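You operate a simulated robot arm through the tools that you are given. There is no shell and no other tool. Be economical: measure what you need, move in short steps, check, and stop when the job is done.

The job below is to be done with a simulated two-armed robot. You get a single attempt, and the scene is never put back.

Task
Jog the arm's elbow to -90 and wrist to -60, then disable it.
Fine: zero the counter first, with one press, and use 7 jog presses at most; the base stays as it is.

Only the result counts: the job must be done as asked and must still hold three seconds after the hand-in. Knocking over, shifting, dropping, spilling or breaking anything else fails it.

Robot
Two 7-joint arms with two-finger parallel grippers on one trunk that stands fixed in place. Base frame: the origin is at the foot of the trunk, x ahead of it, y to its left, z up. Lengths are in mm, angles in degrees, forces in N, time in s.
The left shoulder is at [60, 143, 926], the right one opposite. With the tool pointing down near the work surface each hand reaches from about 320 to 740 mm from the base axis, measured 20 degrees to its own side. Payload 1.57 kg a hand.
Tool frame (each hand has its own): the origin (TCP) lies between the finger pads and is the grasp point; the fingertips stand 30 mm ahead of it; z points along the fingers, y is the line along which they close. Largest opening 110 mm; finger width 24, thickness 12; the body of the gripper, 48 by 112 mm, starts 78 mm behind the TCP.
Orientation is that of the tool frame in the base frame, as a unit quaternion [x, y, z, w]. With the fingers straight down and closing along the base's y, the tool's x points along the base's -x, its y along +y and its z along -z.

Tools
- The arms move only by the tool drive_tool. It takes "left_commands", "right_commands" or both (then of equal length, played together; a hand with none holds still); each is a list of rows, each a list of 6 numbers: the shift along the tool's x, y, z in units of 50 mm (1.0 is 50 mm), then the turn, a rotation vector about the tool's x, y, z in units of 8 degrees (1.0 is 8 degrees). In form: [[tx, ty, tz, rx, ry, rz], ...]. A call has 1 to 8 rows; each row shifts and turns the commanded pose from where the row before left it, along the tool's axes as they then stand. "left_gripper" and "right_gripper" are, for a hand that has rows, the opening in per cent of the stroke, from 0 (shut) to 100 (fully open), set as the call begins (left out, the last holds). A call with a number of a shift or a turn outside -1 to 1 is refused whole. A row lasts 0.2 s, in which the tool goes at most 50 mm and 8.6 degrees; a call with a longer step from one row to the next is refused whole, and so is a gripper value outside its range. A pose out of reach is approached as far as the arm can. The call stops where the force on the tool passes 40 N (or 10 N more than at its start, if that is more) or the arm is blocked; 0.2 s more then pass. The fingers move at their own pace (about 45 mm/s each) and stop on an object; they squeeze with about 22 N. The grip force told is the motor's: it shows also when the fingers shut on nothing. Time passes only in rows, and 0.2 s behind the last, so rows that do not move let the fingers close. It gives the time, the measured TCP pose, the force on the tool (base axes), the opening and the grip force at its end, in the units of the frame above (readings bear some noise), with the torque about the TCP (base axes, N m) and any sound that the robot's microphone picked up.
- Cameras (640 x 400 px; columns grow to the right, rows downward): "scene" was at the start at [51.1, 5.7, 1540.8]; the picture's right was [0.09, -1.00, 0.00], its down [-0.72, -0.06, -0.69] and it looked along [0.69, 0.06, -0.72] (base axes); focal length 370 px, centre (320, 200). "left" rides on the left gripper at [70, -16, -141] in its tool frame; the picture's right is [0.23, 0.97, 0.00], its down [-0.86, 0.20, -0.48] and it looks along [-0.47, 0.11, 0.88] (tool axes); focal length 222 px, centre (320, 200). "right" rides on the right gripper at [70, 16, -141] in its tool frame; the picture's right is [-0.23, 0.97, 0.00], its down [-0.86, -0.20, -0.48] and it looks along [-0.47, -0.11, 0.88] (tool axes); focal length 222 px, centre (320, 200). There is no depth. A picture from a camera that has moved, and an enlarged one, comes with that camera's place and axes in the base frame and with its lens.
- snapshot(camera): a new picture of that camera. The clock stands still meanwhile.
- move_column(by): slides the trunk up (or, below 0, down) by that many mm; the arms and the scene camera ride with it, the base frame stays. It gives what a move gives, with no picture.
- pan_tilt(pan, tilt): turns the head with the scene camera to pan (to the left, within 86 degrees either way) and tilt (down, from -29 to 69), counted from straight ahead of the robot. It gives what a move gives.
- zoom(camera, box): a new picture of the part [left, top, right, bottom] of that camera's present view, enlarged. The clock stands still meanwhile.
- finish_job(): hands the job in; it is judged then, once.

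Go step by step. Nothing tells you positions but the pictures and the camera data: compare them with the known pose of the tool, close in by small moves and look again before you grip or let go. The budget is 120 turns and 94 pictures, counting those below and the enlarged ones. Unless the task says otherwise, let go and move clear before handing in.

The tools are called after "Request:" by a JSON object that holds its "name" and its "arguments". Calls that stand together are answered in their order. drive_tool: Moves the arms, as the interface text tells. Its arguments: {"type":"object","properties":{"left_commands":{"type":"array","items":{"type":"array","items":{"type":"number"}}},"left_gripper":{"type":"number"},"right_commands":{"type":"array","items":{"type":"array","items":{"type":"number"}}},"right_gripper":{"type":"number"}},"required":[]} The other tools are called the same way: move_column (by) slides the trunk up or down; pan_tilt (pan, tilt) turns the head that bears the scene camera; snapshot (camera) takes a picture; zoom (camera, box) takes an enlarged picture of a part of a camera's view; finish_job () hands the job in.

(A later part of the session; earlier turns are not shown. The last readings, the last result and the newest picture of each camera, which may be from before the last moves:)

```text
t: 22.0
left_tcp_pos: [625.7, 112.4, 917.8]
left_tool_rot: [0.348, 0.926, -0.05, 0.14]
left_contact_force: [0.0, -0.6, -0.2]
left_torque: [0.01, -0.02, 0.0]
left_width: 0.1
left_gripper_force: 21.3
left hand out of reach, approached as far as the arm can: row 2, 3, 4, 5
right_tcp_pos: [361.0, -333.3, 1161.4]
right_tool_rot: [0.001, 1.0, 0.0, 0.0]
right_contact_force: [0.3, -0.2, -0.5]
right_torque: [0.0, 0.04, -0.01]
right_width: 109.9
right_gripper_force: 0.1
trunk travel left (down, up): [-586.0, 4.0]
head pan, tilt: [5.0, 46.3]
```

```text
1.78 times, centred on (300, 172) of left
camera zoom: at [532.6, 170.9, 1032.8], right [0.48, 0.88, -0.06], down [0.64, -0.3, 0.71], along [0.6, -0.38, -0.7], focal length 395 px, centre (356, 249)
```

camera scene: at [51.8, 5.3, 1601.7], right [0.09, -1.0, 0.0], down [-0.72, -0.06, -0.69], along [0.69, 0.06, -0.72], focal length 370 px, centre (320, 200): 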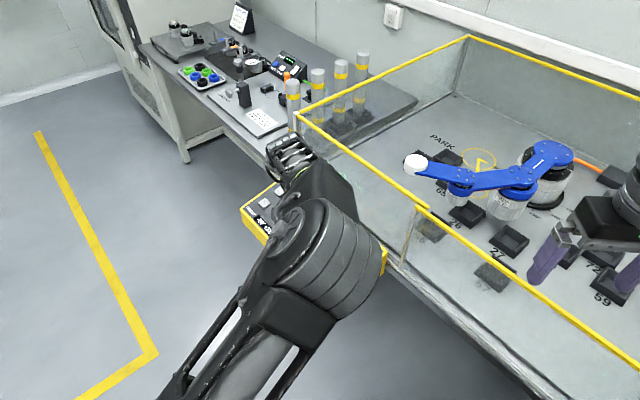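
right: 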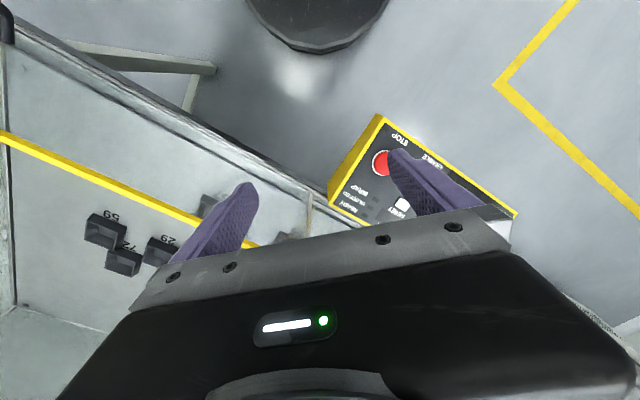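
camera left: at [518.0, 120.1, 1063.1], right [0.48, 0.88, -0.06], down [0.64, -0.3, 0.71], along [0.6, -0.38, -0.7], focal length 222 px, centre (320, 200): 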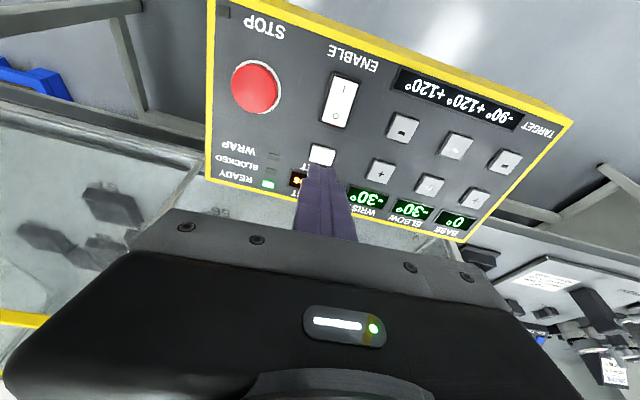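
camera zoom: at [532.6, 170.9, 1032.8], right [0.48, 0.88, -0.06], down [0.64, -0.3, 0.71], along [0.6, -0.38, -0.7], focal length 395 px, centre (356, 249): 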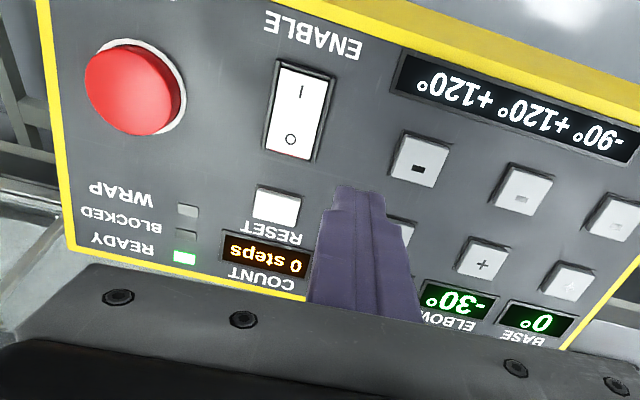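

The counter reads 0 steps — reset done with one press. The yawed hand is limiting reach, so I turn it back to straight ahead (keeping the forward tilt), slightly higher.

Request:
{"name": "drive_tool", "arguments": {"left_commands": [[0, 0, -0.4, 0, 0, 0], [0, 0, 0, -0.25, 0, -0.817], [0, 0, 0, -0.25, 0, -0.817], [0, 0, 0, -0.25, 0, -0.817], [0, 0, 0, -0.25, 0, -0.817], [0, 0, 0, -0.25, 0, -0.817], [0, 0, 0, -0.25, 0, -0.817], [0, 0, 0, 0, 0, 0]]}}

Request:
{"name": "snapshot", "arguments": {"camera": "left"}}

```text
t: 23.8
left_tcp_pos: [620.4, 115.8, 935.2]
left_tool_rot: [0.001, 0.989, 0.001, 0.15]
left_contact_force: [-0.5, 0.3, -0.4]
left_torque: [-0.02, 0.02, 0.03]
left_width: 0.0
left_gripper_force: 21.5
right_tcp_pos: [361.5, -332.5, 1162.7]
right_tool_rot: [0.0, 1.0, -0.001, 0.0]
right_contact_force: [-0.2, -0.3, 0.1]
right_torque: [0.01, -0.01, -0.01]
right_width: 110.2
right_gripper_force: 0.1
trunk travel left (down, up): [-586.0, 4.0]
head pan, tilt: [5.0, 46.3]
```

```text
54 pictures are left
camera left: at [512.3, 99.5, 1050.3], right [-0.22, 0.97, -0.06], down [0.68, 0.2, 0.71], along [0.7, 0.11, -0.7], focal length 222 px, centre (320, 200)
```

left: 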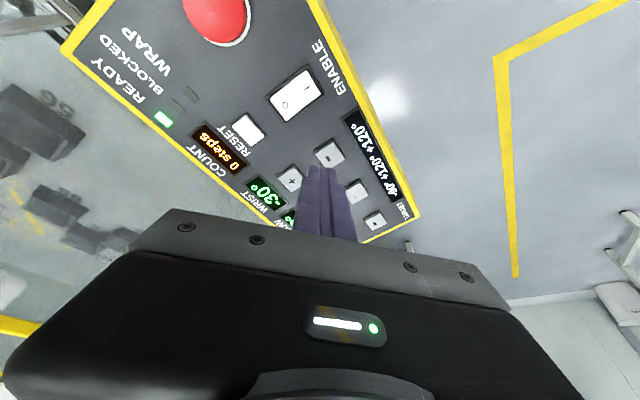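

The yaw is back to straight and the arm has room. Elbow − is around (704,174,831); I hover 30 mm before it.

Request:
{"name": "drive_tool", "arguments": {"left_commands": [[-0.327, 0.388, 0.3, 0, 0, 0], [-0.327, 0.388, 0.3, 0, 0, 0], [-0.327, 0.388, 0.3, 0, 0, 0], [0, 0, 0.39, 0, 0, 0], [0, 0, 0, 0, 0, 0]]}}

Request:
{"name": "zoom", "arguments": {"camera": "left", "box": [160, 80, 480, 280]}}

```text
t: 25.0
left_tcp_pos: [641.8, 151.6, 903.8]
left_tool_rot: [0.001, 0.989, 0.002, 0.15]
left_contact_force: [0.8, 0.5, -0.1]
left_torque: [0.02, -0.01, 0.0]
left_width: 0.2
left_gripper_force: 21.2
left hand out of reach, approached as far as the arm can: row 2, 3, 4
right_tcp_pos: [361.4, -333.0, 1161.3]
right_tool_rot: [0.0, 1.0, 0.0, 0.0]
right_contact_force: [-1.1, 0.6, 0.3]
right_torque: [0.0, 0.02, 0.01]
right_width: 110.0
right_gripper_force: 0.1
trunk travel left (down, up): [-586.0, 4.0]
head pan, tilt: [5.0, 46.3]
```

```text
2.00 times, centred on (320, 180) of left
camera zoom: at [533.4, 135.1, 1017.9], right [-0.21, 0.97, -0.06], down [0.68, 0.19, 0.71], along [0.71, 0.11, -0.7], focal length 444 px, centre (320, 240)
```

zoom: 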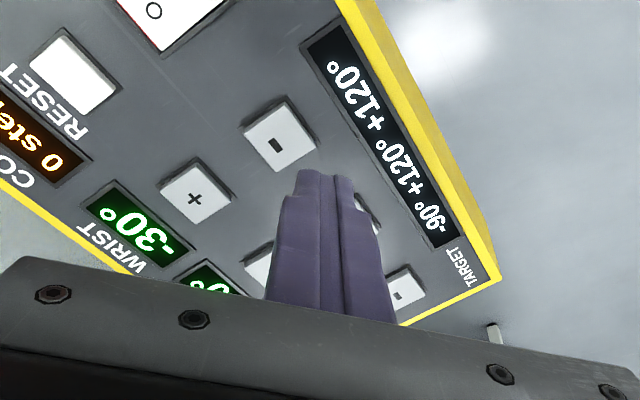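

Still stopped short, so the tilt may be what costs reach. I test the hand upright (with the trunk raised) and move outward again.

Request:
{"name": "drive_tool", "arguments": {"left_commands": [[0, 0, 0, 0, 0.72, 0], [0, 0, 0, 0, 0.72, 0], [0, 0, 0, 0, 0.72, 0], [-0.4, 0.15, 0, 0, 0, 0], [-0.4, 0.15, 0, 0, 0, 0], [-0.4, 0.15, 0, 0, 0, 0], [0, 0, 0, 0, 0, 0]]}}

Request:
{"name": "snapshot", "arguments": {"camera": "scene"}}

```text
t: 26.6
left_tcp_pos: [589.7, 130.0, 930.6]
left_tool_rot: [0.002, 1.0, 0.003, 0.0]
left_contact_force: [0.2, 0.8, 1.0]
left_torque: [-0.01, 0.02, 0.01]
left_width: 0.0
left_gripper_force: 21.3
left hand out of reach, approached as far as the arm can: row 1, 2, 3, 4, 5, 6
right_tcp_pos: [361.5, -333.4, 1162.3]
right_tool_rot: [0.0, 1.0, 0.001, 0.0]
right_contact_force: [0.6, -0.7, -0.1]
right_torque: [0.01, 0.05, 0.0]
right_width: 110.0
right_gripper_force: 0.0
trunk travel left (down, up): [-586.0, 4.0]
head pan, tilt: [5.0, 46.3]
```

```text
52 pictures are left
camera scene: at [51.2, 5.5, 1601.8], right [0.09, -1.0, 0.0], down [-0.72, -0.06, -0.69], along [0.69, 0.06, -0.72], focal length 370 px, centre (320, 200)
```

scene: 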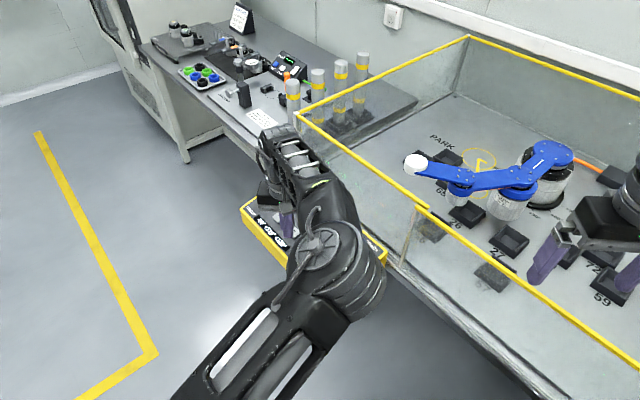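

Reach is governed by the shoulder sitting high, so lowering the trunk should help. I raise the left hand relative to the body and lower the trunk in step (right hand also raised to stay clear).

Request:
{"name": "drive_tool", "arguments": {"left_commands": [[0, 0, -0.8, 0, 0, 0], [0, 0, -0.8, 0, 0, 0], [0, 0, -0.8, 0, 0, 0], [0, 0, -0.8, 0, 0, 0]], "right_commands": [[0, 0, -0.8, 0, 0, 0], [0, 0, -0.8, 0, 0, 0], [0, 0, -0.8, 0, 0, 0], [0, 0, -0.8, 0, 0, 0]]}}

Request:
{"name": "move_column", "arguments": {"by": -150}}

Request:
{"name": "drive_tool", "arguments": {"left_commands": [[0, 0, -0.8, 0, 0, 0], [0, 0, -0.8, 0, 0, 0], [0, 0, -0.8, 0, 0, 0], [0, 0, -0.8, 0, 0, 0]], "right_commands": [[0, 0, -0.8, 0, 0, 0], [0, 0, -0.8, 0, 0, 0], [0, 0, -0.8, 0, 0, 0], [0, 0, -0.8, 0, 0, 0]]}}

Request:
{"name": "snapshot", "arguments": {"camera": "scene"}}

```text
t: 27.6
left_tcp_pos: [586.3, 126.2, 1089.5]
left_tool_rot: [0.002, 1.0, 0.004, 0.001]
left_contact_force: [0.1, -1.0, 0.4]
left_torque: [-0.01, 0.01, 0.0]
left_width: 0.0
left_gripper_force: 21.8
right_tcp_pos: [371.7, -329.7, 1181.7]
right_tool_rot: [-0.001, 1.0, 0.001, 0.001]
right_contact_force: [-0.9, 0.0, 0.7]
right_torque: [0.02, -0.02, 0.02]
right_width: 109.7
right_gripper_force: 0.0
right hand out of reach, approached as far as the arm can: row 1, 2, 3, 4
trunk travel left (down, up): [-586.0, 4.0]
head pan, tilt: [5.0, 46.3]
```

```text
t: 29.0
left_tcp_pos: [585.7, 128.9, 955.6]
left_tool_rot: [0.002, 1.0, 0.003, 0.001]
left_contact_force: [0.7, -0.2, -0.1]
left_torque: [0.01, 0.02, 0.01]
left_width: 0.0
left_gripper_force: 21.6
right_tcp_pos: [373.3, -329.9, 1054.8]
right_tool_rot: [0.0, 1.0, -0.005, 0.004]
right_contact_force: [-4.9, 2.7, 11.4]
right_torque: [-0.47, 0.26, -0.28]
right_width: 107.9
right_gripper_force: 0.1
trunk travel left (down, up): [-453.0, 137.0]
head pan, tilt: [5.0, 46.3]
stopped: the force on the tool passed its limit at 54 N (the readings are from after the stop); the commanded pose is now the measured one
```

```text
t: 30.0
left_tcp_pos: [527.6, 130.4, 1027.8]
left_tool_rot: [0.002, 1.0, 0.002, 0.007]
left_contact_force: [-0.5, 0.2, -0.9]
left_torque: [-0.06, -0.05, 0.02]
left_width: 0.0
left_gripper_force: 21.1
left hand out of reach, approached as far as the arm can: row 1, 2, 3, 4
right_tcp_pos: [377.2, -330.8, 1055.3]
right_tool_rot: [0.0, 1.0, -0.005, 0.004]
right_contact_force: [-0.2, -0.8, 0.0]
right_torque: [0.01, -0.01, 0.03]
right_width: 110.0
right_gripper_force: 0.0
right hand out of reach, approached as far as the arm can: row 1, 2, 3, 4
trunk travel left (down, up): [-453.0, 137.0]
head pan, tilt: [5.0, 46.3]
```

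```text
51 pictures are left
camera scene: at [50.5, 6.1, 1469.0], right [0.09, -1.0, 0.0], down [-0.72, -0.06, -0.69], along [0.69, 0.06, -0.72], focal length 370 px, centre (320, 200)
```

scene: 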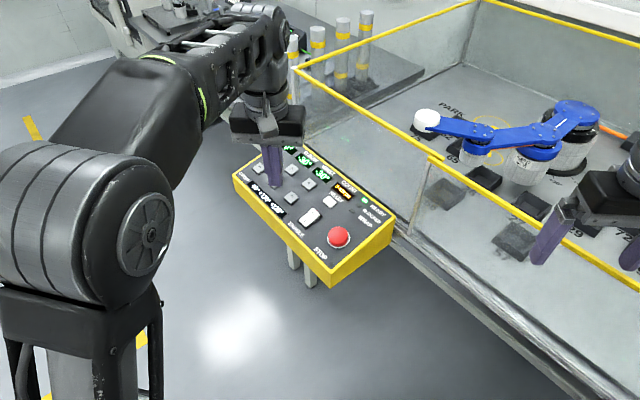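

The right hand bumped something (the cell rail) as the trunk lowered. I look there before moving on.

Request:
{"name": "snapshot", "arguments": {"camera": "right"}}

Request:
{"name": "zoom", "arguments": {"camera": "scene", "box": [400, 100, 640, 250]}}

```text
50 pictures are left
camera right: at [305.7, -313.2, 1195.9], right [0.23, 0.97, -0.01], down [0.85, -0.19, 0.49], along [0.47, -0.12, -0.87], focal length 222 px, centre (320, 200)
```

right: 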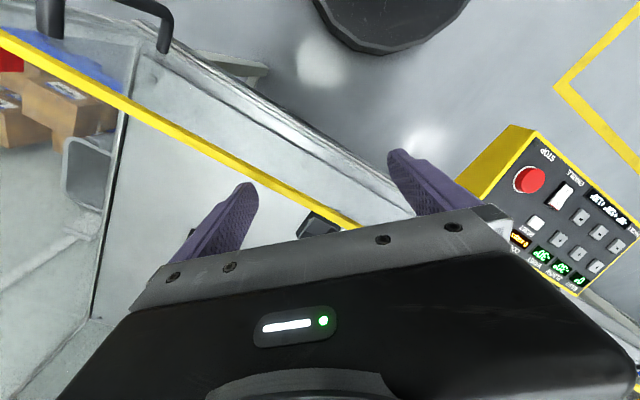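

```text
2.67 times, centred on (520, 175) of scene
camera zoom: at [50.5, 6.1, 1469.0], right [0.09, -1.0, 0.0], down [-0.72, -0.06, -0.69], along [0.69, 0.06, -0.72], focal length 988 px, centre (-213, 267)
```

zoom: 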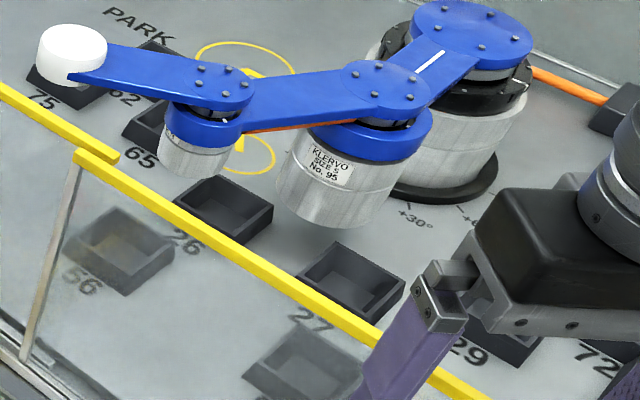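

The right fingertip came down on the rail's edge; force is now zero. I raise the trunk back to its starting height, which lifts both hands clear, and then approach the key with the left hand upright and unyawed.

Request:
{"name": "move_column", "arguments": {"by": 72}}

Request:
{"name": "drive_tool", "arguments": {"left_commands": [[-0.5, 0.22, 0.6, 0, 0, 0], [-0.5, 0.22, 0.6, 0, 0, 0], [-0.5, 0.22, 0.6, 0, 0, 0], [-0.5, 0.22, 0.6, 0, 0, 0], [-0.5, 0, 0.5, 0, 0, 0], [0, 0, 0, 0, 0, 0]]}}

Request:
{"name": "zoom", "arguments": {"camera": "left", "box": [120, 60, 480, 285]}}

```text
t: 31.1
left_tcp_pos: [527.8, 131.2, 1100.6]
left_tool_rot: [0.002, 1.0, 0.002, 0.007]
left_contact_force: [0.9, 0.5, 0.3]
left_torque: [-0.01, 0.02, 0.0]
left_width: 0.0
left_gripper_force: 21.4
right_tcp_pos: [379.5, -333.0, 1126.7]
right_tool_rot: [-0.001, 1.0, -0.004, 0.005]
right_contact_force: [-0.6, 0.0, 0.1]
right_torque: [-0.02, 0.0, -0.03]
right_width: 109.9
right_gripper_force: 0.0
trunk travel left (down, up): [-525.0, 65.0]
head pan, tilt: [5.0, 46.3]
```

```text
t: 32.5
left_tcp_pos: [594.1, 153.7, 955.6]
left_tool_rot: [0.002, 1.0, 0.001, 0.009]
left_contact_force: [0.6, 0.6, 0.7]
left_torque: [0.01, 0.03, -0.02]
left_width: 0.0
left_gripper_force: 20.9
left hand out of reach, approached as far as the arm can: row 3, 4, 5
right_tcp_pos: [376.8, -331.6, 1128.3]
right_tool_rot: [0.001, 1.0, -0.005, 0.004]
right_contact_force: [0.1, -0.1, -0.3]
right_torque: [0.0, -0.01, 0.0]
right_width: 110.0
right_gripper_force: 0.1
trunk travel left (down, up): [-525.0, 65.0]
head pan, tilt: [5.0, 46.3]
```

```text
1.78 times, centred on (300, 172) of left
camera zoom: at [522.6, 136.5, 1096.7], right [-0.22, 0.97, 0.0], down [0.85, 0.19, 0.49], along [0.48, 0.11, -0.87], focal length 395 px, centre (356, 249)
```

zoom: 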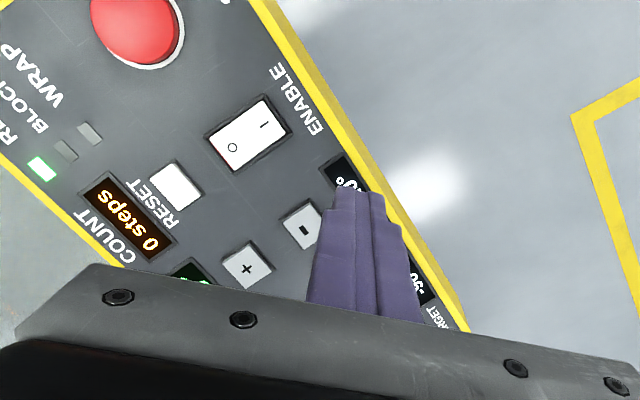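

Reach still ends near x≈594 here. I test whether it extends when the hand is further out to the left, to find a better arm posture.

Request:
{"name": "drive_tool", "arguments": {"left_commands": [[0.2, 0.9, 0, 0, 0, 0], [0, 0.9, 0, 0, 0, 0], [-0.4, 0.4, 0.4, 0, 0, 0], [-0.6, 0, 0.4, 0, 0, 0], [-0.6, 0, 0.3, 0, 0, 0], [-0.6, 0, 0, 0, 0, 0], [0, 0, 0, 0, 0, 0]]}}

Request:
{"name": "snapshot", "arguments": {"camera": "scene"}}

```text
t: 34.1
left_tcp_pos: [578.6, 182.8, 935.0]
left_tool_rot: [0.001, 1.0, 0.001, 0.008]
left_contact_force: [-0.3, -0.6, -0.3]
left_torque: [0.0, -0.03, 0.01]
left_width: 0.0
left_gripper_force: 21.0
left hand out of reach, approached as far as the arm can: row 1, 2, 3, 4, 5, 6
right_tcp_pos: [377.7, -330.7, 1128.5]
right_tool_rot: [0.0, 1.0, -0.006, 0.004]
right_contact_force: [-0.5, 0.4, 0.4]
right_torque: [0.0, -0.05, 0.01]
right_width: 109.8
right_gripper_force: 0.0
trunk travel left (down, up): [-525.0, 65.0]
head pan, tilt: [5.0, 46.3]
```

```text
47 pictures are left
camera scene: at [51.2, 5.5, 1540.9], right [0.09, -1.0, 0.0], down [-0.72, -0.06, -0.69], along [0.69, 0.06, -0.72], focal length 370 px, centre (320, 200)
```

scene: 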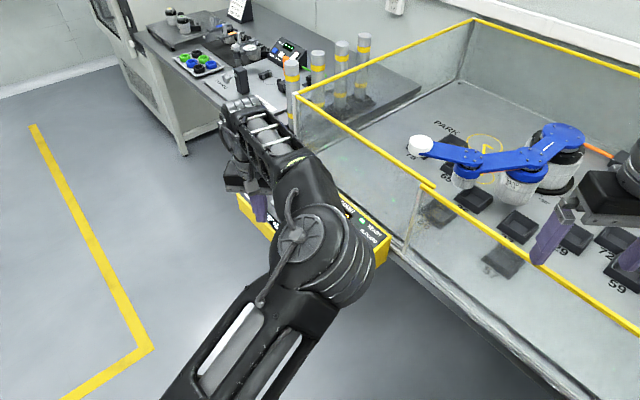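

The elbow has swung inward and jams the arm. I go back to the starting hand pose to unwind it and look at the posture.

Request:
{"name": "drive_tool", "arguments": {"left_commands": [[0.6, 0.27, -0.5, 0, 0, 0], [0.6, 0.27, -0.5, 0, 0, 0], [0.6, 0.27, -0.5, 0, 0, 0], [0.6, 0.27, -0.5, 0, 0, 0], [0.6, 0.27, -0.5, 0, 0, 0], [0.6, 0.27, -0.5, 0, 0, 0], [0.6, 0.27, -0.5, 0, 0, 0], [0, 0, 0, 0, 0, 0]]}}

Request:
{"name": "snapshot", "arguments": {"camera": "scene"}}

```text
t: 35.9
left_tcp_pos: [365.4, 276.8, 1107.7]
left_tool_rot: [0.003, 1.0, 0.002, 0.005]
left_contact_force: [0.0, 0.0, 0.6]
left_torque: [-0.01, 0.03, -0.01]
left_width: 0.0
left_gripper_force: 21.2
right_tcp_pos: [379.3, -331.1, 1126.8]
right_tool_rot: [0.0, 1.0, -0.005, 0.005]
right_contact_force: [1.1, -0.6, -0.1]
right_torque: [-0.02, 0.02, -0.04]
right_width: 109.9
right_gripper_force: 0.2
trunk travel left (down, up): [-525.0, 65.0]
head pan, tilt: [5.0, 46.3]
```

```text
46 pictures are left
camera scene: at [51.8, 5.4, 1540.9], right [0.09, -1.0, 0.0], down [-0.72, -0.06, -0.69], along [0.69, 0.06, -0.72], focal length 370 px, centre (320, 200)
```

scene: 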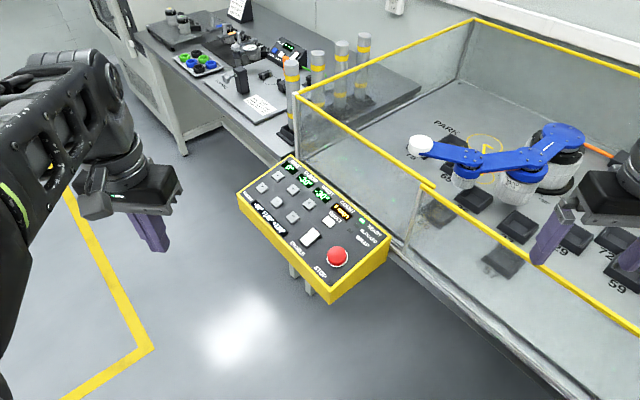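

The elbow posture drifts, so instead I'll tilt the hand about 40° forward, which brings the wrist much closer. I tilt here first, clear of everything.

Request:
{"name": "drive_tool", "arguments": {"left_commands": [[0, 0, 0, 0, -0.84, 0], [0, 0, 0, 0, -0.84, 0], [0, 0, 0, 0, -0.84, 0], [0, 0, 0, 0, -0.84, 0], [0, 0, 0, 0, -0.84, 0], [0, 0, 0, 0, -0.84, 0], [0, 0, 0, 0, 0, 0]]}}

Request:
{"name": "zoom", "arguments": {"camera": "scene", "box": [230, 150, 400, 256]}}

```text
t: 37.5
left_tcp_pos: [366.9, 278.7, 1108.1]
left_tool_rot: [0.003, 0.936, 0.0, 0.352]
left_contact_force: [-0.4, 0.6, -0.7]
left_torque: [0.01, 0.01, 0.01]
left_width: 0.0
left_gripper_force: 21.6
right_tcp_pos: [378.0, -331.6, 1127.5]
right_tool_rot: [0.0, 1.0, -0.005, 0.004]
right_contact_force: [-0.3, 0.3, -0.2]
right_torque: [0.01, -0.01, -0.01]
right_width: 110.2
right_gripper_force: 0.1
trunk travel left (down, up): [-525.0, 65.0]
head pan, tilt: [5.0, 46.3]
```

```text
3.76 times, centred on (315, 203) of scene
camera zoom: at [51.4, 5.5, 1540.9], right [0.09, -1.0, 0.0], down [-0.72, -0.06, -0.69], along [0.69, 0.06, -0.72], focal length 1394 px, centre (339, 189)
```

zoom: 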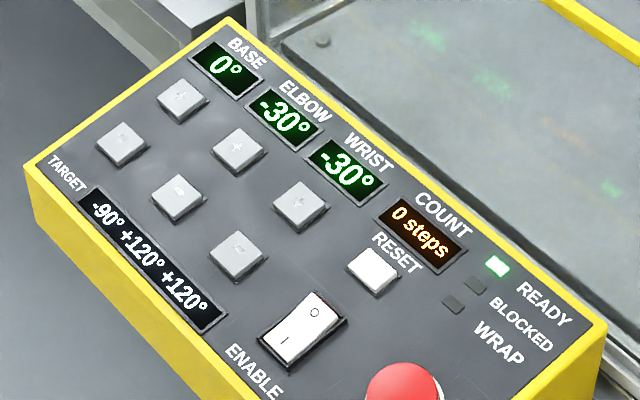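

Panel intact: 0°, −30°, −30°, 0 steps, READY. I move forward-down toward the elbow − key, stopping partway to look.

Request:
{"name": "drive_tool", "arguments": {"left_commands": [[-0.225, -0.26, 0.9, 0, 0, 0], [-0.225, -0.26, 0.9, 0, 0, 0], [-0.225, -0.26, 0.9, 0, 0, 0], [-0.225, -0.26, 0.9, 0, 0, 0], [-0.225, -0.26, 0.9, 0, 0, 0], [-0.225, -0.26, 0.9, 0, 0, 0], [-0.225, -0.26, 0.9, 0, 0, 0], [0, 0, 0, 0, 0, 0]]}}

Request:
{"name": "snapshot", "arguments": {"camera": "left"}}

```text
t: 39.3
left_tcp_pos: [583.2, 205.2, 954.6]
left_tool_rot: [0.001, 0.938, 0.002, 0.347]
left_contact_force: [0.1, 0.2, -0.3]
left_torque: [0.02, -0.01, 0.01]
left_width: 0.0
left_gripper_force: 21.3
left hand out of reach, approached as far as the arm can: row 6, 7
right_tcp_pos: [377.6, -331.2, 1126.4]
right_tool_rot: [0.0, 1.0, -0.006, 0.005]
right_contact_force: [-0.1, 0.1, 0.2]
right_torque: [0.01, -0.02, 0.01]
right_width: 110.0
right_gripper_force: 0.1
trunk travel left (down, up): [-525.0, 65.0]
head pan, tilt: [5.0, 46.3]
```

```text
44 pictures are left
camera left: at [439.1, 187.9, 1017.1], right [-0.17, 0.97, -0.14], down [0.34, 0.19, 0.92], along [0.93, 0.11, -0.36], focal length 222 px, centre (320, 200)
```

left: 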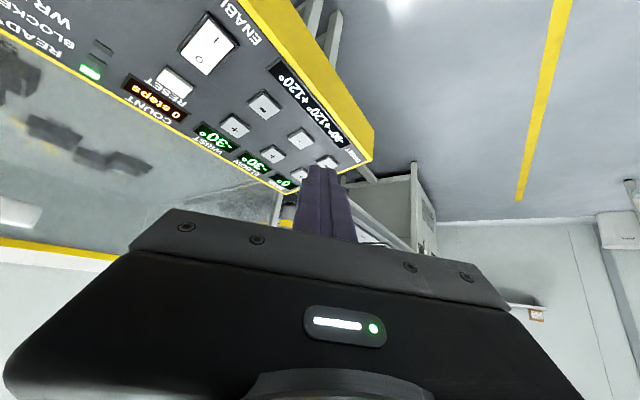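

Still limited even though the wrist is close in, so it is a joint limit from the elbow posture. I look at the posture.

Request:
{"name": "snapshot", "arguments": {"camera": "scene"}}

Request:
{"name": "snapshot", "arguments": {"camera": "right"}}

```text
43 pictures are left
camera scene: at [51.8, 6.2, 1540.9], right [0.09, -1.0, 0.0], down [-0.72, -0.06, -0.69], along [0.69, 0.06, -0.72], focal length 370 px, centre (320, 200)
```

scene: 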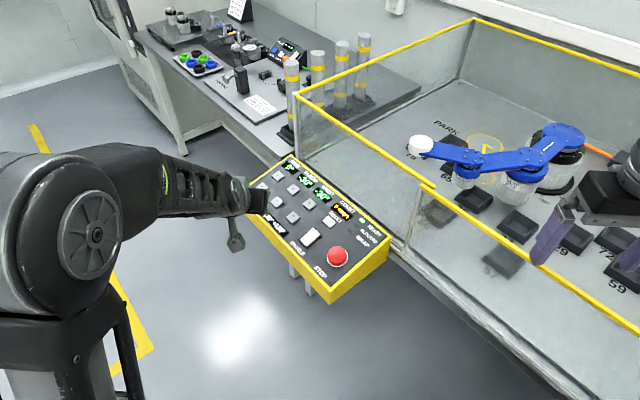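

```text
42 pictures are left
camera right: at [306.8, -313.2, 1267.6], right [0.23, 0.97, -0.01], down [0.85, -0.19, 0.49], along [0.47, -0.12, -0.87], focal length 222 px, centre (320, 200)
```

right: 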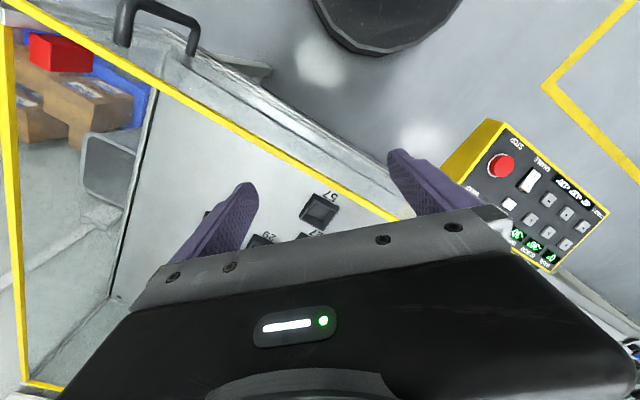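

The elbow is now out to the left, the natural side, but the tilt strains the wrist. I reduce the tilt to about 15° from this posture and extend again.

Request:
{"name": "drive_tool", "arguments": {"left_commands": [[0.3, 0, -0.3, 0, 0.8, 0], [0, 0, 0, 0, 0.8, 0], [0, 0, 0, 0, 0.8, 0], [0, 0, 0, 0, 0.8, 0], [-0.5, 0, 0, 0, 0, 0], [-0.5, 0, 0, 0, 0, 0], [-0.5, 0, 0.3, 0, 0, 0], [0, 0, 0, 0, 0, 0]]}}

Request:
{"name": "snapshot", "arguments": {"camera": "scene"}}

```text
t: 41.1
left_tcp_pos: [631.8, 200.0, 962.3]
left_tool_rot: [0.002, 0.991, 0.001, 0.135]
left_contact_force: [0.6, -0.6, 0.4]
left_torque: [-0.02, -0.04, 0.01]
left_width: 0.0
left_gripper_force: 21.8
left hand out of reach, approached as far as the arm can: row 7
right_tcp_pos: [378.0, -330.6, 1128.2]
right_tool_rot: [0.0, 1.0, -0.005, 0.004]
right_contact_force: [-0.1, -0.6, -0.4]
right_torque: [0.04, 0.01, -0.02]
right_width: 109.8
right_gripper_force: 0.0
trunk travel left (down, up): [-525.0, 65.0]
head pan, tilt: [5.0, 46.3]
```

```text
41 pictures are left
camera scene: at [50.9, 6.0, 1541.0], right [0.09, -1.0, 0.0], down [-0.72, -0.06, -0.69], along [0.69, 0.06, -0.72], focal length 370 px, centre (320, 200)
```

scene: 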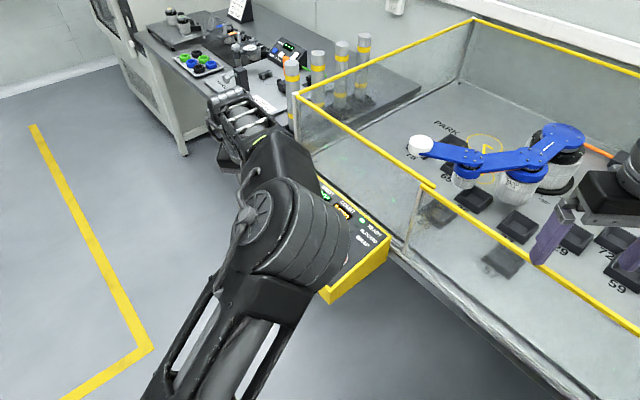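

The arm is now stretched in a better plane at (632,200,962). I tilt further while moving forward and down gradually toward the key so the arm stays extended.

Request:
{"name": "drive_tool", "arguments": {"left_commands": [[-0.06, -0.084, 0.28, 0, -0.625, 0], [-0.04, -0.084, 0.28, 0, -0.625, 0], [0, -0.084, 0.28, 0, -0.625, 0], [0.03, -0.084, 0.28, 0, -0.625, 0], [0.06, -0.084, 0.27, 0, -0.625, 0], [0.09, -0.084, 0.27, 0, -0.625, 0], [0, 0, 0, 0, 0, 0]]}}

Request:
{"name": "snapshot", "arguments": {"camera": "left"}}

Request:
{"name": "snapshot", "arguments": {"camera": "scene"}}

```text
t: 42.7
left_tcp_pos: [667.4, 175.1, 885.9]
left_tool_rot: [0.002, 0.922, 0.0, 0.387]
left_contact_force: [0.4, 1.2, 0.5]
left_torque: [-0.03, 0.01, -0.01]
left_width: 0.1
left_gripper_force: 21.4
right_tcp_pos: [377.8, -331.9, 1127.3]
right_tool_rot: [0.001, 1.0, -0.005, 0.005]
right_contact_force: [-0.4, 0.4, 0.3]
right_torque: [0.0, -0.01, -0.01]
right_width: 110.3
right_gripper_force: 0.1
trunk travel left (down, up): [-525.0, 65.0]
head pan, tilt: [5.0, 46.3]
```

```text
40 pictures are left
camera left: at [517.4, 159.5, 936.1], right [-0.16, 0.97, -0.16], down [0.26, 0.2, 0.95], along [0.95, 0.11, -0.28], focal length 222 px, centre (320, 200)
```

left: 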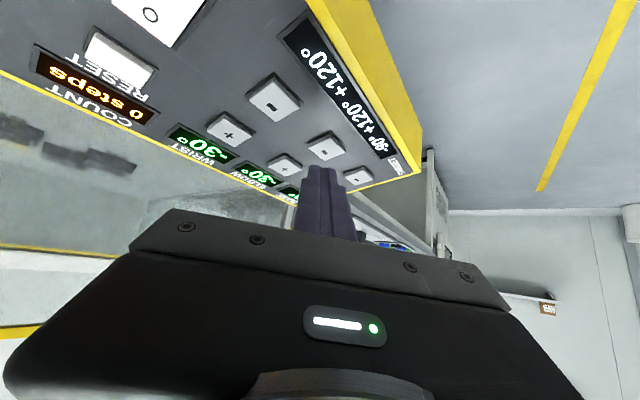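

```text
39 pictures are left
camera scene: at [51.0, 6.1, 1541.0], right [0.09, -1.0, 0.0], down [-0.72, -0.06, -0.69], along [0.69, 0.06, -0.72], focal length 370 px, centre (320, 200)
```

scene: 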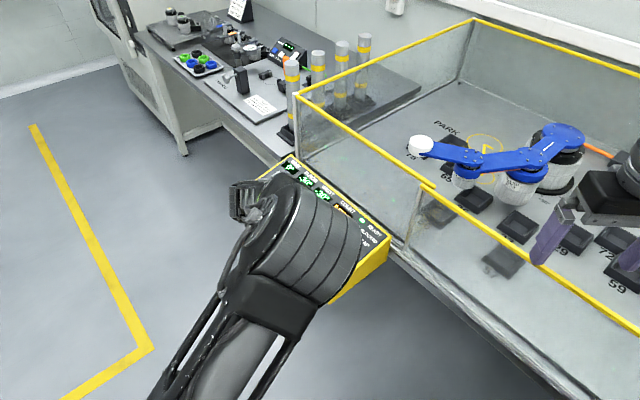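

Reached cleanly: the tip is about 30 mm short of elbow −, which lies straight along the fingers. I move in 20 mm and look.

Request:
{"name": "drive_tool", "arguments": {"left_commands": [[0, -0.02, 0.2, 0, 0, 0], [0, 0, 0.2, 0, 0, 0], [0, 0, 0, 0, 0, 0]]}}

Request:
{"name": "zoom", "arguments": {"camera": "left", "box": [200, 80, 440, 230]}}

```text
t: 43.5
left_tcp_pos: [682.1, 173.8, 871.2]
left_tool_rot: [0.001, 0.923, 0.001, 0.386]
left_contact_force: [-0.1, 0.9, -0.6]
left_torque: [-0.02, -0.03, -0.02]
left_width: 0.0
left_gripper_force: 21.8
right_tcp_pos: [378.1, -332.2, 1126.9]
right_tool_rot: [0.001, 1.0, -0.006, 0.004]
right_contact_force: [0.2, 0.4, 0.1]
right_torque: [-0.03, -0.02, 0.0]
right_width: 110.1
right_gripper_force: 0.0
trunk travel left (down, up): [-525.0, 65.0]
head pan, tilt: [5.0, 46.3]
```

```text
2.67 times, centred on (320, 155) of left
camera zoom: at [532.2, 158.4, 922.3], right [-0.16, 0.97, -0.16], down [0.26, 0.2, 0.95], along [0.95, 0.11, -0.28], focal length 592 px, centre (320, 320)
```

zoom: 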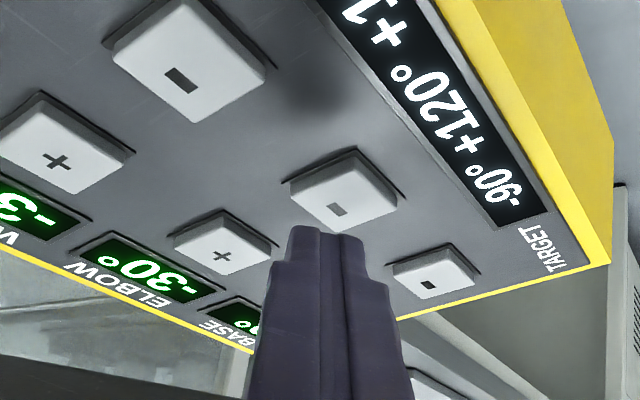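

The tip is just above the elbow − key, slightly to one side. I shift 4 mm, ease closer, then press straight down in small steps.

Request:
{"name": "drive_tool", "arguments": {"left_commands": [[0, 0.09, 0.1, 0, 0, 0], [0.03, 0, 0.03, 0, 0, 0], [0.03, 0, 0.03, 0, 0, 0], [0, 0, 0, 0, 0, 0]]}}

Request:
{"name": "zoom", "arguments": {"camera": "left", "box": [200, 80, 440, 230]}}

```text
t: 44.5
left_tcp_pos: [686.4, 177.6, 866.6]
left_tool_rot: [0.003, 0.922, 0.0, 0.387]
left_contact_force: [0.8, 0.1, 0.5]
left_torque: [0.01, -0.02, 0.0]
left_width: 0.0
left_gripper_force: 21.6
right_tcp_pos: [378.0, -333.1, 1127.3]
right_tool_rot: [-0.001, 1.0, -0.005, 0.004]
right_contact_force: [-0.1, 0.1, 0.8]
right_torque: [0.01, 0.01, -0.01]
right_width: 110.0
right_gripper_force: 0.1
trunk travel left (down, up): [-525.0, 65.0]
head pan, tilt: [5.0, 46.3]
```

```text
2.67 times, centred on (320, 155) of left
camera zoom: at [535.9, 162.4, 914.6], right [-0.16, 0.97, -0.16], down [0.26, 0.2, 0.95], along [0.95, 0.11, -0.28], focal length 592 px, centre (320, 320)
```

zoom: 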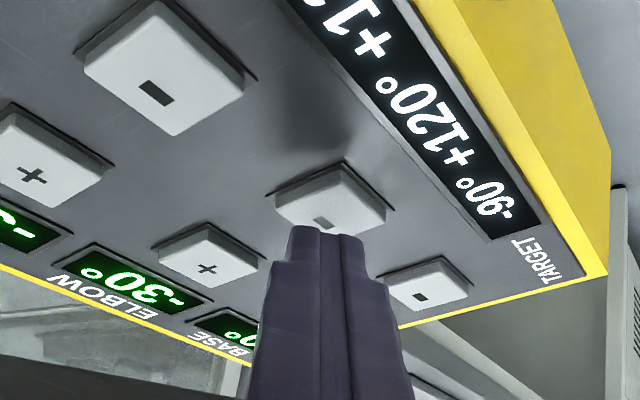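

Aligned over elbow −. I press straight down in 1.5 mm steps.

Request:
{"name": "drive_tool", "arguments": {"left_commands": [[0.022, 0, 0.021, 0, 0, 0], [0.022, 0, 0.021, 0, 0, 0], [0.022, 0, 0.021, 0, 0, 0], [0.022, 0, 0.021, 0, 0, 0]]}}

```text
t: 45.5
left_tcp_pos: [686.0, 177.4, 858.8]
left_tool_rot: [0.003, 0.922, 0.0, 0.386]
left_contact_force: [0.4, -0.4, 0.6]
left_torque: [0.02, 0.03, 0.0]
left_width: 0.1
left_gripper_force: 21.5
right_tcp_pos: [378.0, -330.3, 1127.8]
right_tool_rot: [0.0, 1.0, -0.006, 0.004]
right_contact_force: [-0.6, 0.0, -0.5]
right_torque: [0.0, 0.0, 0.01]
right_width: 109.9
right_gripper_force: 0.1
trunk travel left (down, up): [-525.0, 65.0]
head pan, tilt: [5.0, 46.3]
```

Request:
{"name": "zoom", "arguments": {"camera": "left", "box": [200, 80, 440, 230]}}

```text
2.67 times, centred on (320, 155) of left
camera zoom: at [536.1, 161.6, 908.6], right [-0.16, 0.97, -0.16], down [0.26, 0.2, 0.95], along [0.95, 0.11, -0.28], focal length 592 px, centre (320, 320)
```

zoom: 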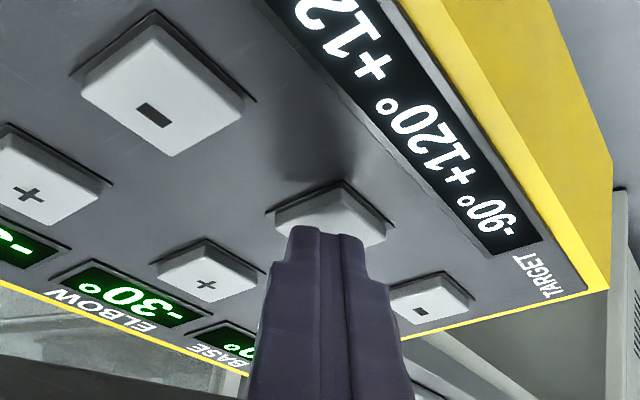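

The tip covers the key's middle, still no contact. I go on in small steps.

Request:
{"name": "drive_tool", "arguments": {"left_commands": [[0.022, 0, 0.021, 0, 0, 0], [0.022, 0, 0.021, 0, 0, 0], [0.022, 0, 0.021, 0, 0, 0]]}}

```text
t: 46.3
left_tcp_pos: [684.8, 178.6, 853.9]
left_tool_rot: [0.002, 0.922, 0.001, 0.387]
left_contact_force: [0.4, 0.2, 1.0]
left_torque: [0.0, -0.03, -0.02]
left_width: 0.0
left_gripper_force: 21.3
right_tcp_pos: [378.3, -331.6, 1127.6]
right_tool_rot: [0.0, 1.0, -0.005, 0.005]
right_contact_force: [-0.3, 0.5, 0.6]
right_torque: [0.01, 0.0, -0.01]
right_width: 110.1
right_gripper_force: 0.1
trunk travel left (down, up): [-525.0, 65.0]
head pan, tilt: [5.0, 46.3]
```

Request:
{"name": "drive_tool", "arguments": {"left_commands": [[0.022, 0, 0.021, 0, 0, 0], [0.022, 0, 0.021, 0, 0, 0]]}}

Request:
{"name": "zoom", "arguments": {"camera": "left", "box": [200, 80, 440, 230]}}

```text
t: 46.9
left_tcp_pos: [685.2, 178.1, 851.5]
left_tool_rot: [0.002, 0.922, 0.0, 0.387]
left_contact_force: [0.6, -0.1, 4.2]
left_torque: [0.0, -0.08, 0.02]
left_width: 0.0
left_gripper_force: 20.8
right_tcp_pos: [377.8, -331.8, 1127.3]
right_tool_rot: [0.0, 1.0, -0.005, 0.004]
right_contact_force: [0.0, -0.4, 0.7]
right_torque: [0.03, 0.01, -0.03]
right_width: 110.1
right_gripper_force: 0.0
trunk travel left (down, up): [-525.0, 65.0]
head pan, tilt: [5.0, 46.3]
heard: click
```

```text
2.67 times, centred on (320, 155) of left
camera zoom: at [536.0, 161.8, 901.4], right [-0.16, 0.97, -0.16], down [0.26, 0.2, 0.95], along [0.95, 0.11, -0.28], focal length 592 px, centre (320, 320)
```

zoom: 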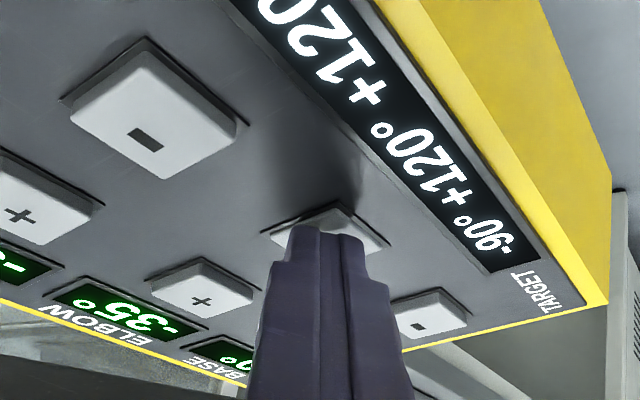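

Click: the elbow display is moving (−35° now). I lift 8 mm and let it settle.

Request:
{"name": "drive_tool", "arguments": {"left_commands": [[-0.11, 0, -0.11, 0, 0, 0], [0, 0, 0, 0, 0, 0], [0, 0, 0, 0, 0, 0], [0, 0, 0, 0, 0, 0], [0, 0, 0, 0, 0, 0], [0, 0, 0, 0, 0, 0], [0, 0, 0, 0, 0, 0], [0, 0, 0, 0, 0, 0]]}}

Request:
{"name": "snapshot", "arguments": {"camera": "left"}}

Request:
{"name": "zoom", "arguments": {"camera": "scene", "box": [400, 90, 640, 240]}}

```text
t: 48.7
left_tcp_pos: [686.1, 177.8, 857.9]
left_tool_rot: [0.002, 0.922, 0.001, 0.387]
left_contact_force: [-0.3, 0.0, -0.4]
left_torque: [-0.02, 0.02, -0.06]
left_width: 0.0
left_gripper_force: 21.6
right_tcp_pos: [377.8, -332.0, 1126.7]
right_tool_rot: [0.001, 1.0, -0.005, 0.004]
right_contact_force: [-0.6, -0.2, 0.3]
right_torque: [-0.01, 0.0, -0.02]
right_width: 109.7
right_gripper_force: 0.0
trunk travel left (down, up): [-525.0, 65.0]
head pan, tilt: [5.0, 46.3]
```

```text
34 pictures are left
camera left: at [535.6, 162.8, 908.3], right [-0.16, 0.97, -0.16], down [0.26, 0.2, 0.95], along [0.95, 0.11, -0.28], focal length 222 px, centre (320, 200)
```

left: 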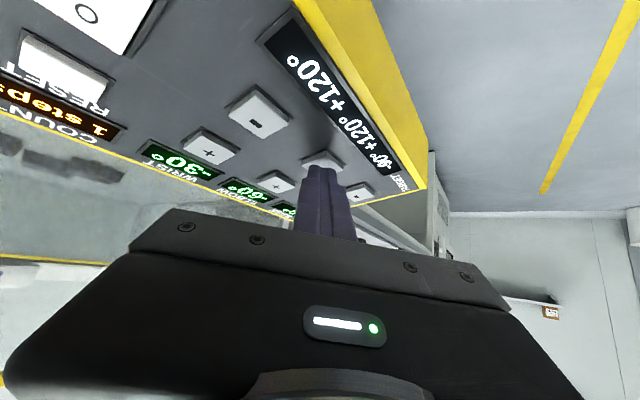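

```text
2.67 times, centred on (520, 165) of scene
camera zoom: at [51.2, 5.6, 1540.9], right [0.09, -1.0, 0.0], down [-0.72, -0.06, -0.69], along [0.69, 0.06, -0.72], focal length 988 px, centre (-213, 293)
```

zoom: 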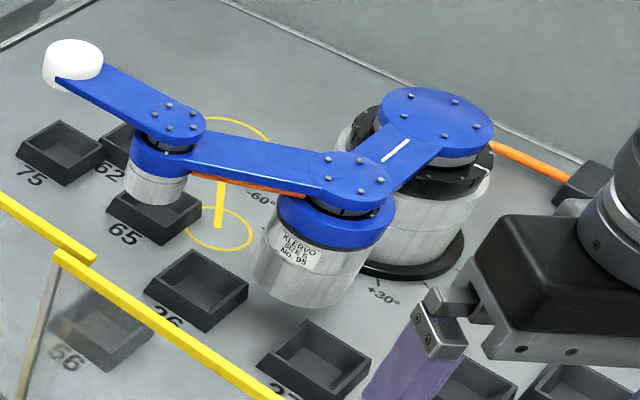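

Elbow is at −60°, 1 step, so a step is 30°. I press elbow − once more the same way and lift.

Request:
{"name": "drive_tool", "arguments": {"left_commands": [[0.06, 0, 0.06, 0, 0, 0], [0.03, 0, 0.03, 0, 0, 0], [0.022, 0, 0.021, 0, 0, 0]]}}

```text
t: 49.5
left_tcp_pos: [686.4, 178.6, 852.0]
left_tool_rot: [0.002, 0.922, 0.001, 0.387]
left_contact_force: [0.2, -0.2, 6.6]
left_torque: [-0.01, -0.1, -0.01]
left_width: 0.0
left_gripper_force: 21.5
right_tcp_pos: [378.1, -331.1, 1127.4]
right_tool_rot: [0.0, 1.0, -0.005, 0.004]
right_contact_force: [0.1, 0.9, -1.1]
right_torque: [0.02, -0.02, 0.0]
right_width: 110.2
right_gripper_force: 0.0
trunk travel left (down, up): [-525.0, 65.0]
head pan, tilt: [5.0, 46.3]
heard: click
```

Clicked again. I lift well clear, wait and read.

Request:
{"name": "drive_tool", "arguments": {"left_commands": [[-0.15, 0, -0.15, 0, 0, 0], [-0.15, 0, -0.15, 0, 0, 0], [-0.1, 0, -0.1, 0, 0, 0], [0, 0, 0, 0, 0, 0], [0, 0, 0, 0, 0, 0], [0, 0, 0, 0, 0, 0], [0, 0, 0, 0, 0, 0], [0, 0, 0, 0, 0, 0]]}}

Request:
{"name": "snapshot", "arguments": {"camera": "left"}}

Request:
{"name": "zoom", "arguments": {"camera": "scene", "box": [400, 90, 640, 240]}}

```text
t: 51.3
left_tcp_pos: [685.0, 179.7, 879.4]
left_tool_rot: [0.001, 0.922, 0.001, 0.387]
left_contact_force: [-0.6, -0.3, -0.5]
left_torque: [-0.02, 0.0, 0.0]
left_width: 0.0
left_gripper_force: 21.0
right_tcp_pos: [377.5, -332.2, 1126.8]
right_tool_rot: [0.0, 1.0, -0.005, 0.004]
right_contact_force: [0.1, -0.5, -0.5]
right_torque: [0.02, 0.01, 0.01]
right_width: 110.0
right_gripper_force: 0.0
trunk travel left (down, up): [-525.0, 65.0]
head pan, tilt: [5.0, 46.3]
```

```text
32 pictures are left
camera left: at [535.7, 162.5, 928.6], right [-0.16, 0.97, -0.16], down [0.26, 0.2, 0.95], along [0.95, 0.11, -0.28], focal length 222 px, centre (320, 200)
```

left: 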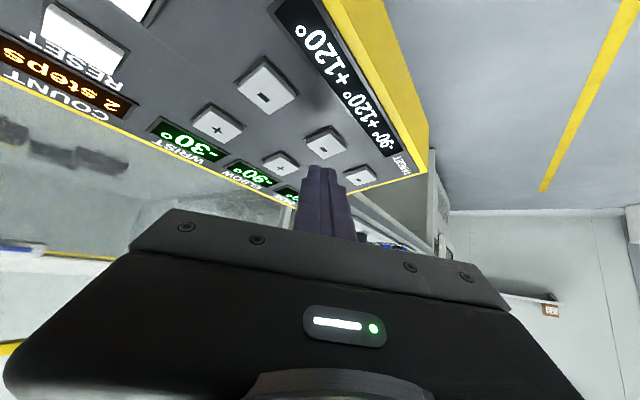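

```text
2.67 times, centred on (520, 165) of scene
camera zoom: at [51.2, 5.6, 1540.9], right [0.09, -1.0, 0.0], down [-0.72, -0.06, -0.69], along [0.69, 0.06, -0.72], focal length 988 px, centre (-213, 293)
```

zoom: 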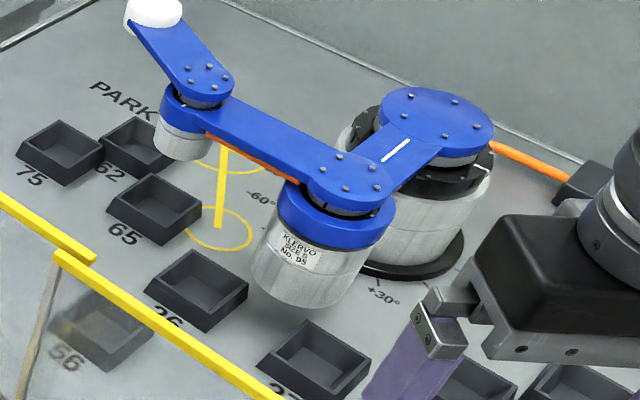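

Elbow −90°, wrist −30°, 2 steps. Now I shift by about (−49,−48) to wrist −, staying 27 mm above.

Request:
{"name": "drive_tool", "arguments": {"left_commands": [[0.343, -0.48, -0.35, 0, 0, 0], [0.343, -0.48, -0.35, 0, 0, 0], [0, 0, 0, 0, 0, 0], [0, 0, 0, 0, 0, 0]]}}

Request:
{"name": "zoom", "arguments": {"camera": "left", "box": [200, 80, 440, 230]}}

```text
t: 52.3
left_tcp_pos: [637.2, 131.9, 876.8]
left_tool_rot: [0.002, 0.922, 0.001, 0.387]
left_contact_force: [0.7, -0.3, -0.3]
left_torque: [0.04, 0.0, 0.01]
left_width: 0.1
left_gripper_force: 21.0
right_tcp_pos: [377.7, -330.7, 1126.6]
right_tool_rot: [0.001, 1.0, -0.006, 0.004]
right_contact_force: [-0.3, 0.7, 0.4]
right_torque: [-0.03, 0.04, -0.04]
right_width: 110.1
right_gripper_force: 0.0
trunk travel left (down, up): [-525.0, 65.0]
head pan, tilt: [5.0, 46.3]
```

```text
2.67 times, centred on (320, 155) of left
camera zoom: at [486.9, 115.6, 927.7], right [-0.16, 0.97, -0.16], down [0.26, 0.2, 0.95], along [0.95, 0.11, -0.28], focal length 592 px, centre (320, 320)
```

zoom: 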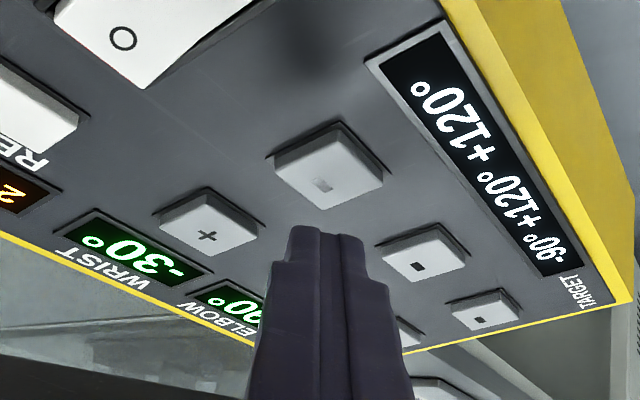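

Wrist − lies straight under the tip. I lower 12 mm and check.

Request:
{"name": "drive_tool", "arguments": {"left_commands": [[0.087, 0, 0.084, 0, 0, 0], [0.087, 0, 0.084, 0, 0, 0], [0.06, 0, 0.06, 0, 0, 0], [0, 0, 0, 0, 0, 0]]}}

Request:
{"name": "zoom", "arguments": {"camera": "left", "box": [200, 80, 440, 230]}}

```text
t: 53.3
left_tcp_pos: [637.0, 131.2, 862.4]
left_tool_rot: [0.002, 0.922, 0.001, 0.387]
left_contact_force: [0.6, 0.2, 0.0]
left_torque: [0.01, -0.02, 0.01]
left_width: 0.2
left_gripper_force: 21.1
right_tcp_pos: [378.2, -331.1, 1127.0]
right_tool_rot: [0.0, 1.0, -0.006, 0.004]
right_contact_force: [-0.1, 0.2, 0.4]
right_torque: [0.02, -0.04, -0.01]
right_width: 110.0
right_gripper_force: 0.0
trunk travel left (down, up): [-525.0, 65.0]
head pan, tilt: [5.0, 46.3]
```

```text
2.67 times, centred on (320, 155) of left
camera zoom: at [487.0, 115.1, 912.2], right [-0.16, 0.97, -0.16], down [0.26, 0.2, 0.95], along [0.95, 0.11, -0.28], focal length 592 px, centre (320, 320)
```

zoom: 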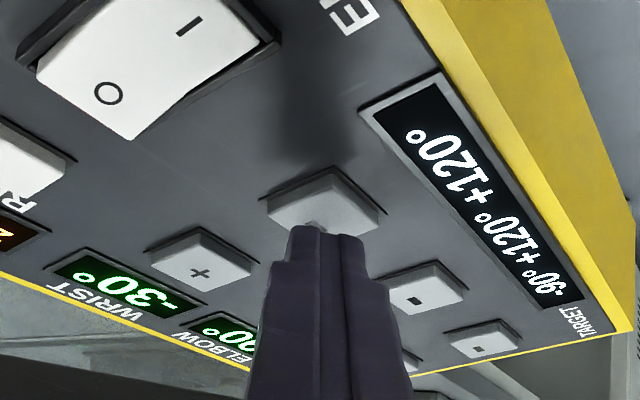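

Same picture as over the elbow key. I press on in small steps.

Request:
{"name": "drive_tool", "arguments": {"left_commands": [[0.043, 0, 0.042, 0, 0, 0], [0.043, 0, 0.042, 0, 0, 0], [0.022, 0, 0.021, 0, 0, 0]]}}

```text
t: 54.1
left_tcp_pos: [637.0, 132.7, 856.3]
left_tool_rot: [0.002, 0.922, 0.001, 0.387]
left_contact_force: [-0.2, 0.4, 0.7]
left_torque: [-0.02, 0.0, -0.03]
left_width: 0.4
left_gripper_force: 21.2
right_tcp_pos: [378.8, -331.1, 1127.7]
right_tool_rot: [0.0, 1.0, -0.005, 0.004]
right_contact_force: [-1.1, 0.3, -0.5]
right_torque: [0.01, -0.02, 0.0]
right_width: 109.9
right_gripper_force: 0.0
trunk travel left (down, up): [-525.0, 65.0]
head pan, tilt: [5.0, 46.3]
```

Request:
{"name": "drive_tool", "arguments": {"left_commands": [[0.022, 0, 0.021, 0, 0, 0], [0.022, 0, 0.021, 0, 0, 0]]}}

```text
t: 54.7
left_tcp_pos: [635.7, 132.3, 852.7]
left_tool_rot: [0.003, 0.922, 0.0, 0.387]
left_contact_force: [0.8, -0.2, 2.2]
left_torque: [-0.03, -0.04, 0.01]
left_width: 0.0
left_gripper_force: 21.3
right_tcp_pos: [377.8, -331.4, 1128.1]
right_tool_rot: [0.0, 1.0, -0.005, 0.004]
right_contact_force: [0.5, -0.4, 0.2]
right_torque: [-0.01, 0.0, -0.05]
right_width: 109.9
right_gripper_force: 0.0
trunk travel left (down, up): [-525.0, 65.0]
head pan, tilt: [5.0, 46.3]
heard: click
```

Click on wrist −. I lift clear, wait and read the displays.

Request:
{"name": "drive_tool", "arguments": {"left_commands": [[-0.15, 0, -0.15, 0, 0, 0], [-0.15, 0, -0.15, 0, 0, 0], [-0.15, 0, -0.15, 0, 0, 0], [-0.15, 0, -0.15, 0, 0, 0], [0, 0, 0, 0, 0, 0], [0, 0, 0, 0, 0, 0], [0, 0, 0, 0, 0, 0], [0, 0, 0, 0, 0, 0]]}}

Request:
{"name": "snapshot", "arguments": {"camera": "left"}}

Request:
{"name": "snapshot", "arguments": {"camera": "scene"}}

```text
t: 56.5
left_tcp_pos: [636.4, 131.5, 894.9]
left_tool_rot: [0.003, 0.922, 0.001, 0.386]
left_contact_force: [-0.1, -0.1, 0.3]
left_torque: [-0.02, -0.01, 0.0]
left_width: 0.0
left_gripper_force: 21.6
right_tcp_pos: [377.3, -330.9, 1126.2]
right_tool_rot: [0.0, 1.0, -0.005, 0.004]
right_contact_force: [0.3, 0.2, 0.1]
right_torque: [0.01, -0.03, 0.01]
right_width: 109.7
right_gripper_force: 0.1
trunk travel left (down, up): [-525.0, 65.0]
head pan, tilt: [5.0, 46.3]
```

```text
28 pictures are left
camera left: at [486.6, 114.5, 944.6], right [-0.16, 0.97, -0.16], down [0.26, 0.2, 0.95], along [0.95, 0.11, -0.28], focal length 222 px, centre (320, 200)
```

left: 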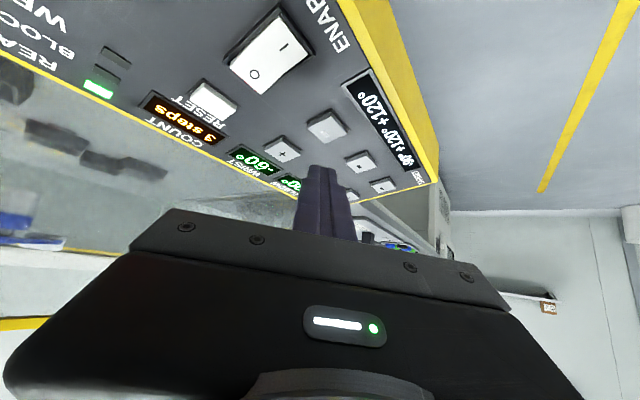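

```text
27 pictures are left
camera scene: at [51.1, 5.6, 1541.0], right [0.09, -1.0, 0.0], down [-0.72, -0.06, -0.69], along [0.69, 0.06, -0.72], focal length 370 px, centre (320, 200)
```

scene: 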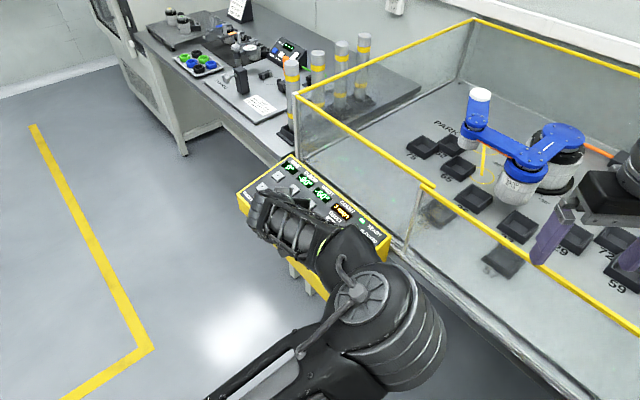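

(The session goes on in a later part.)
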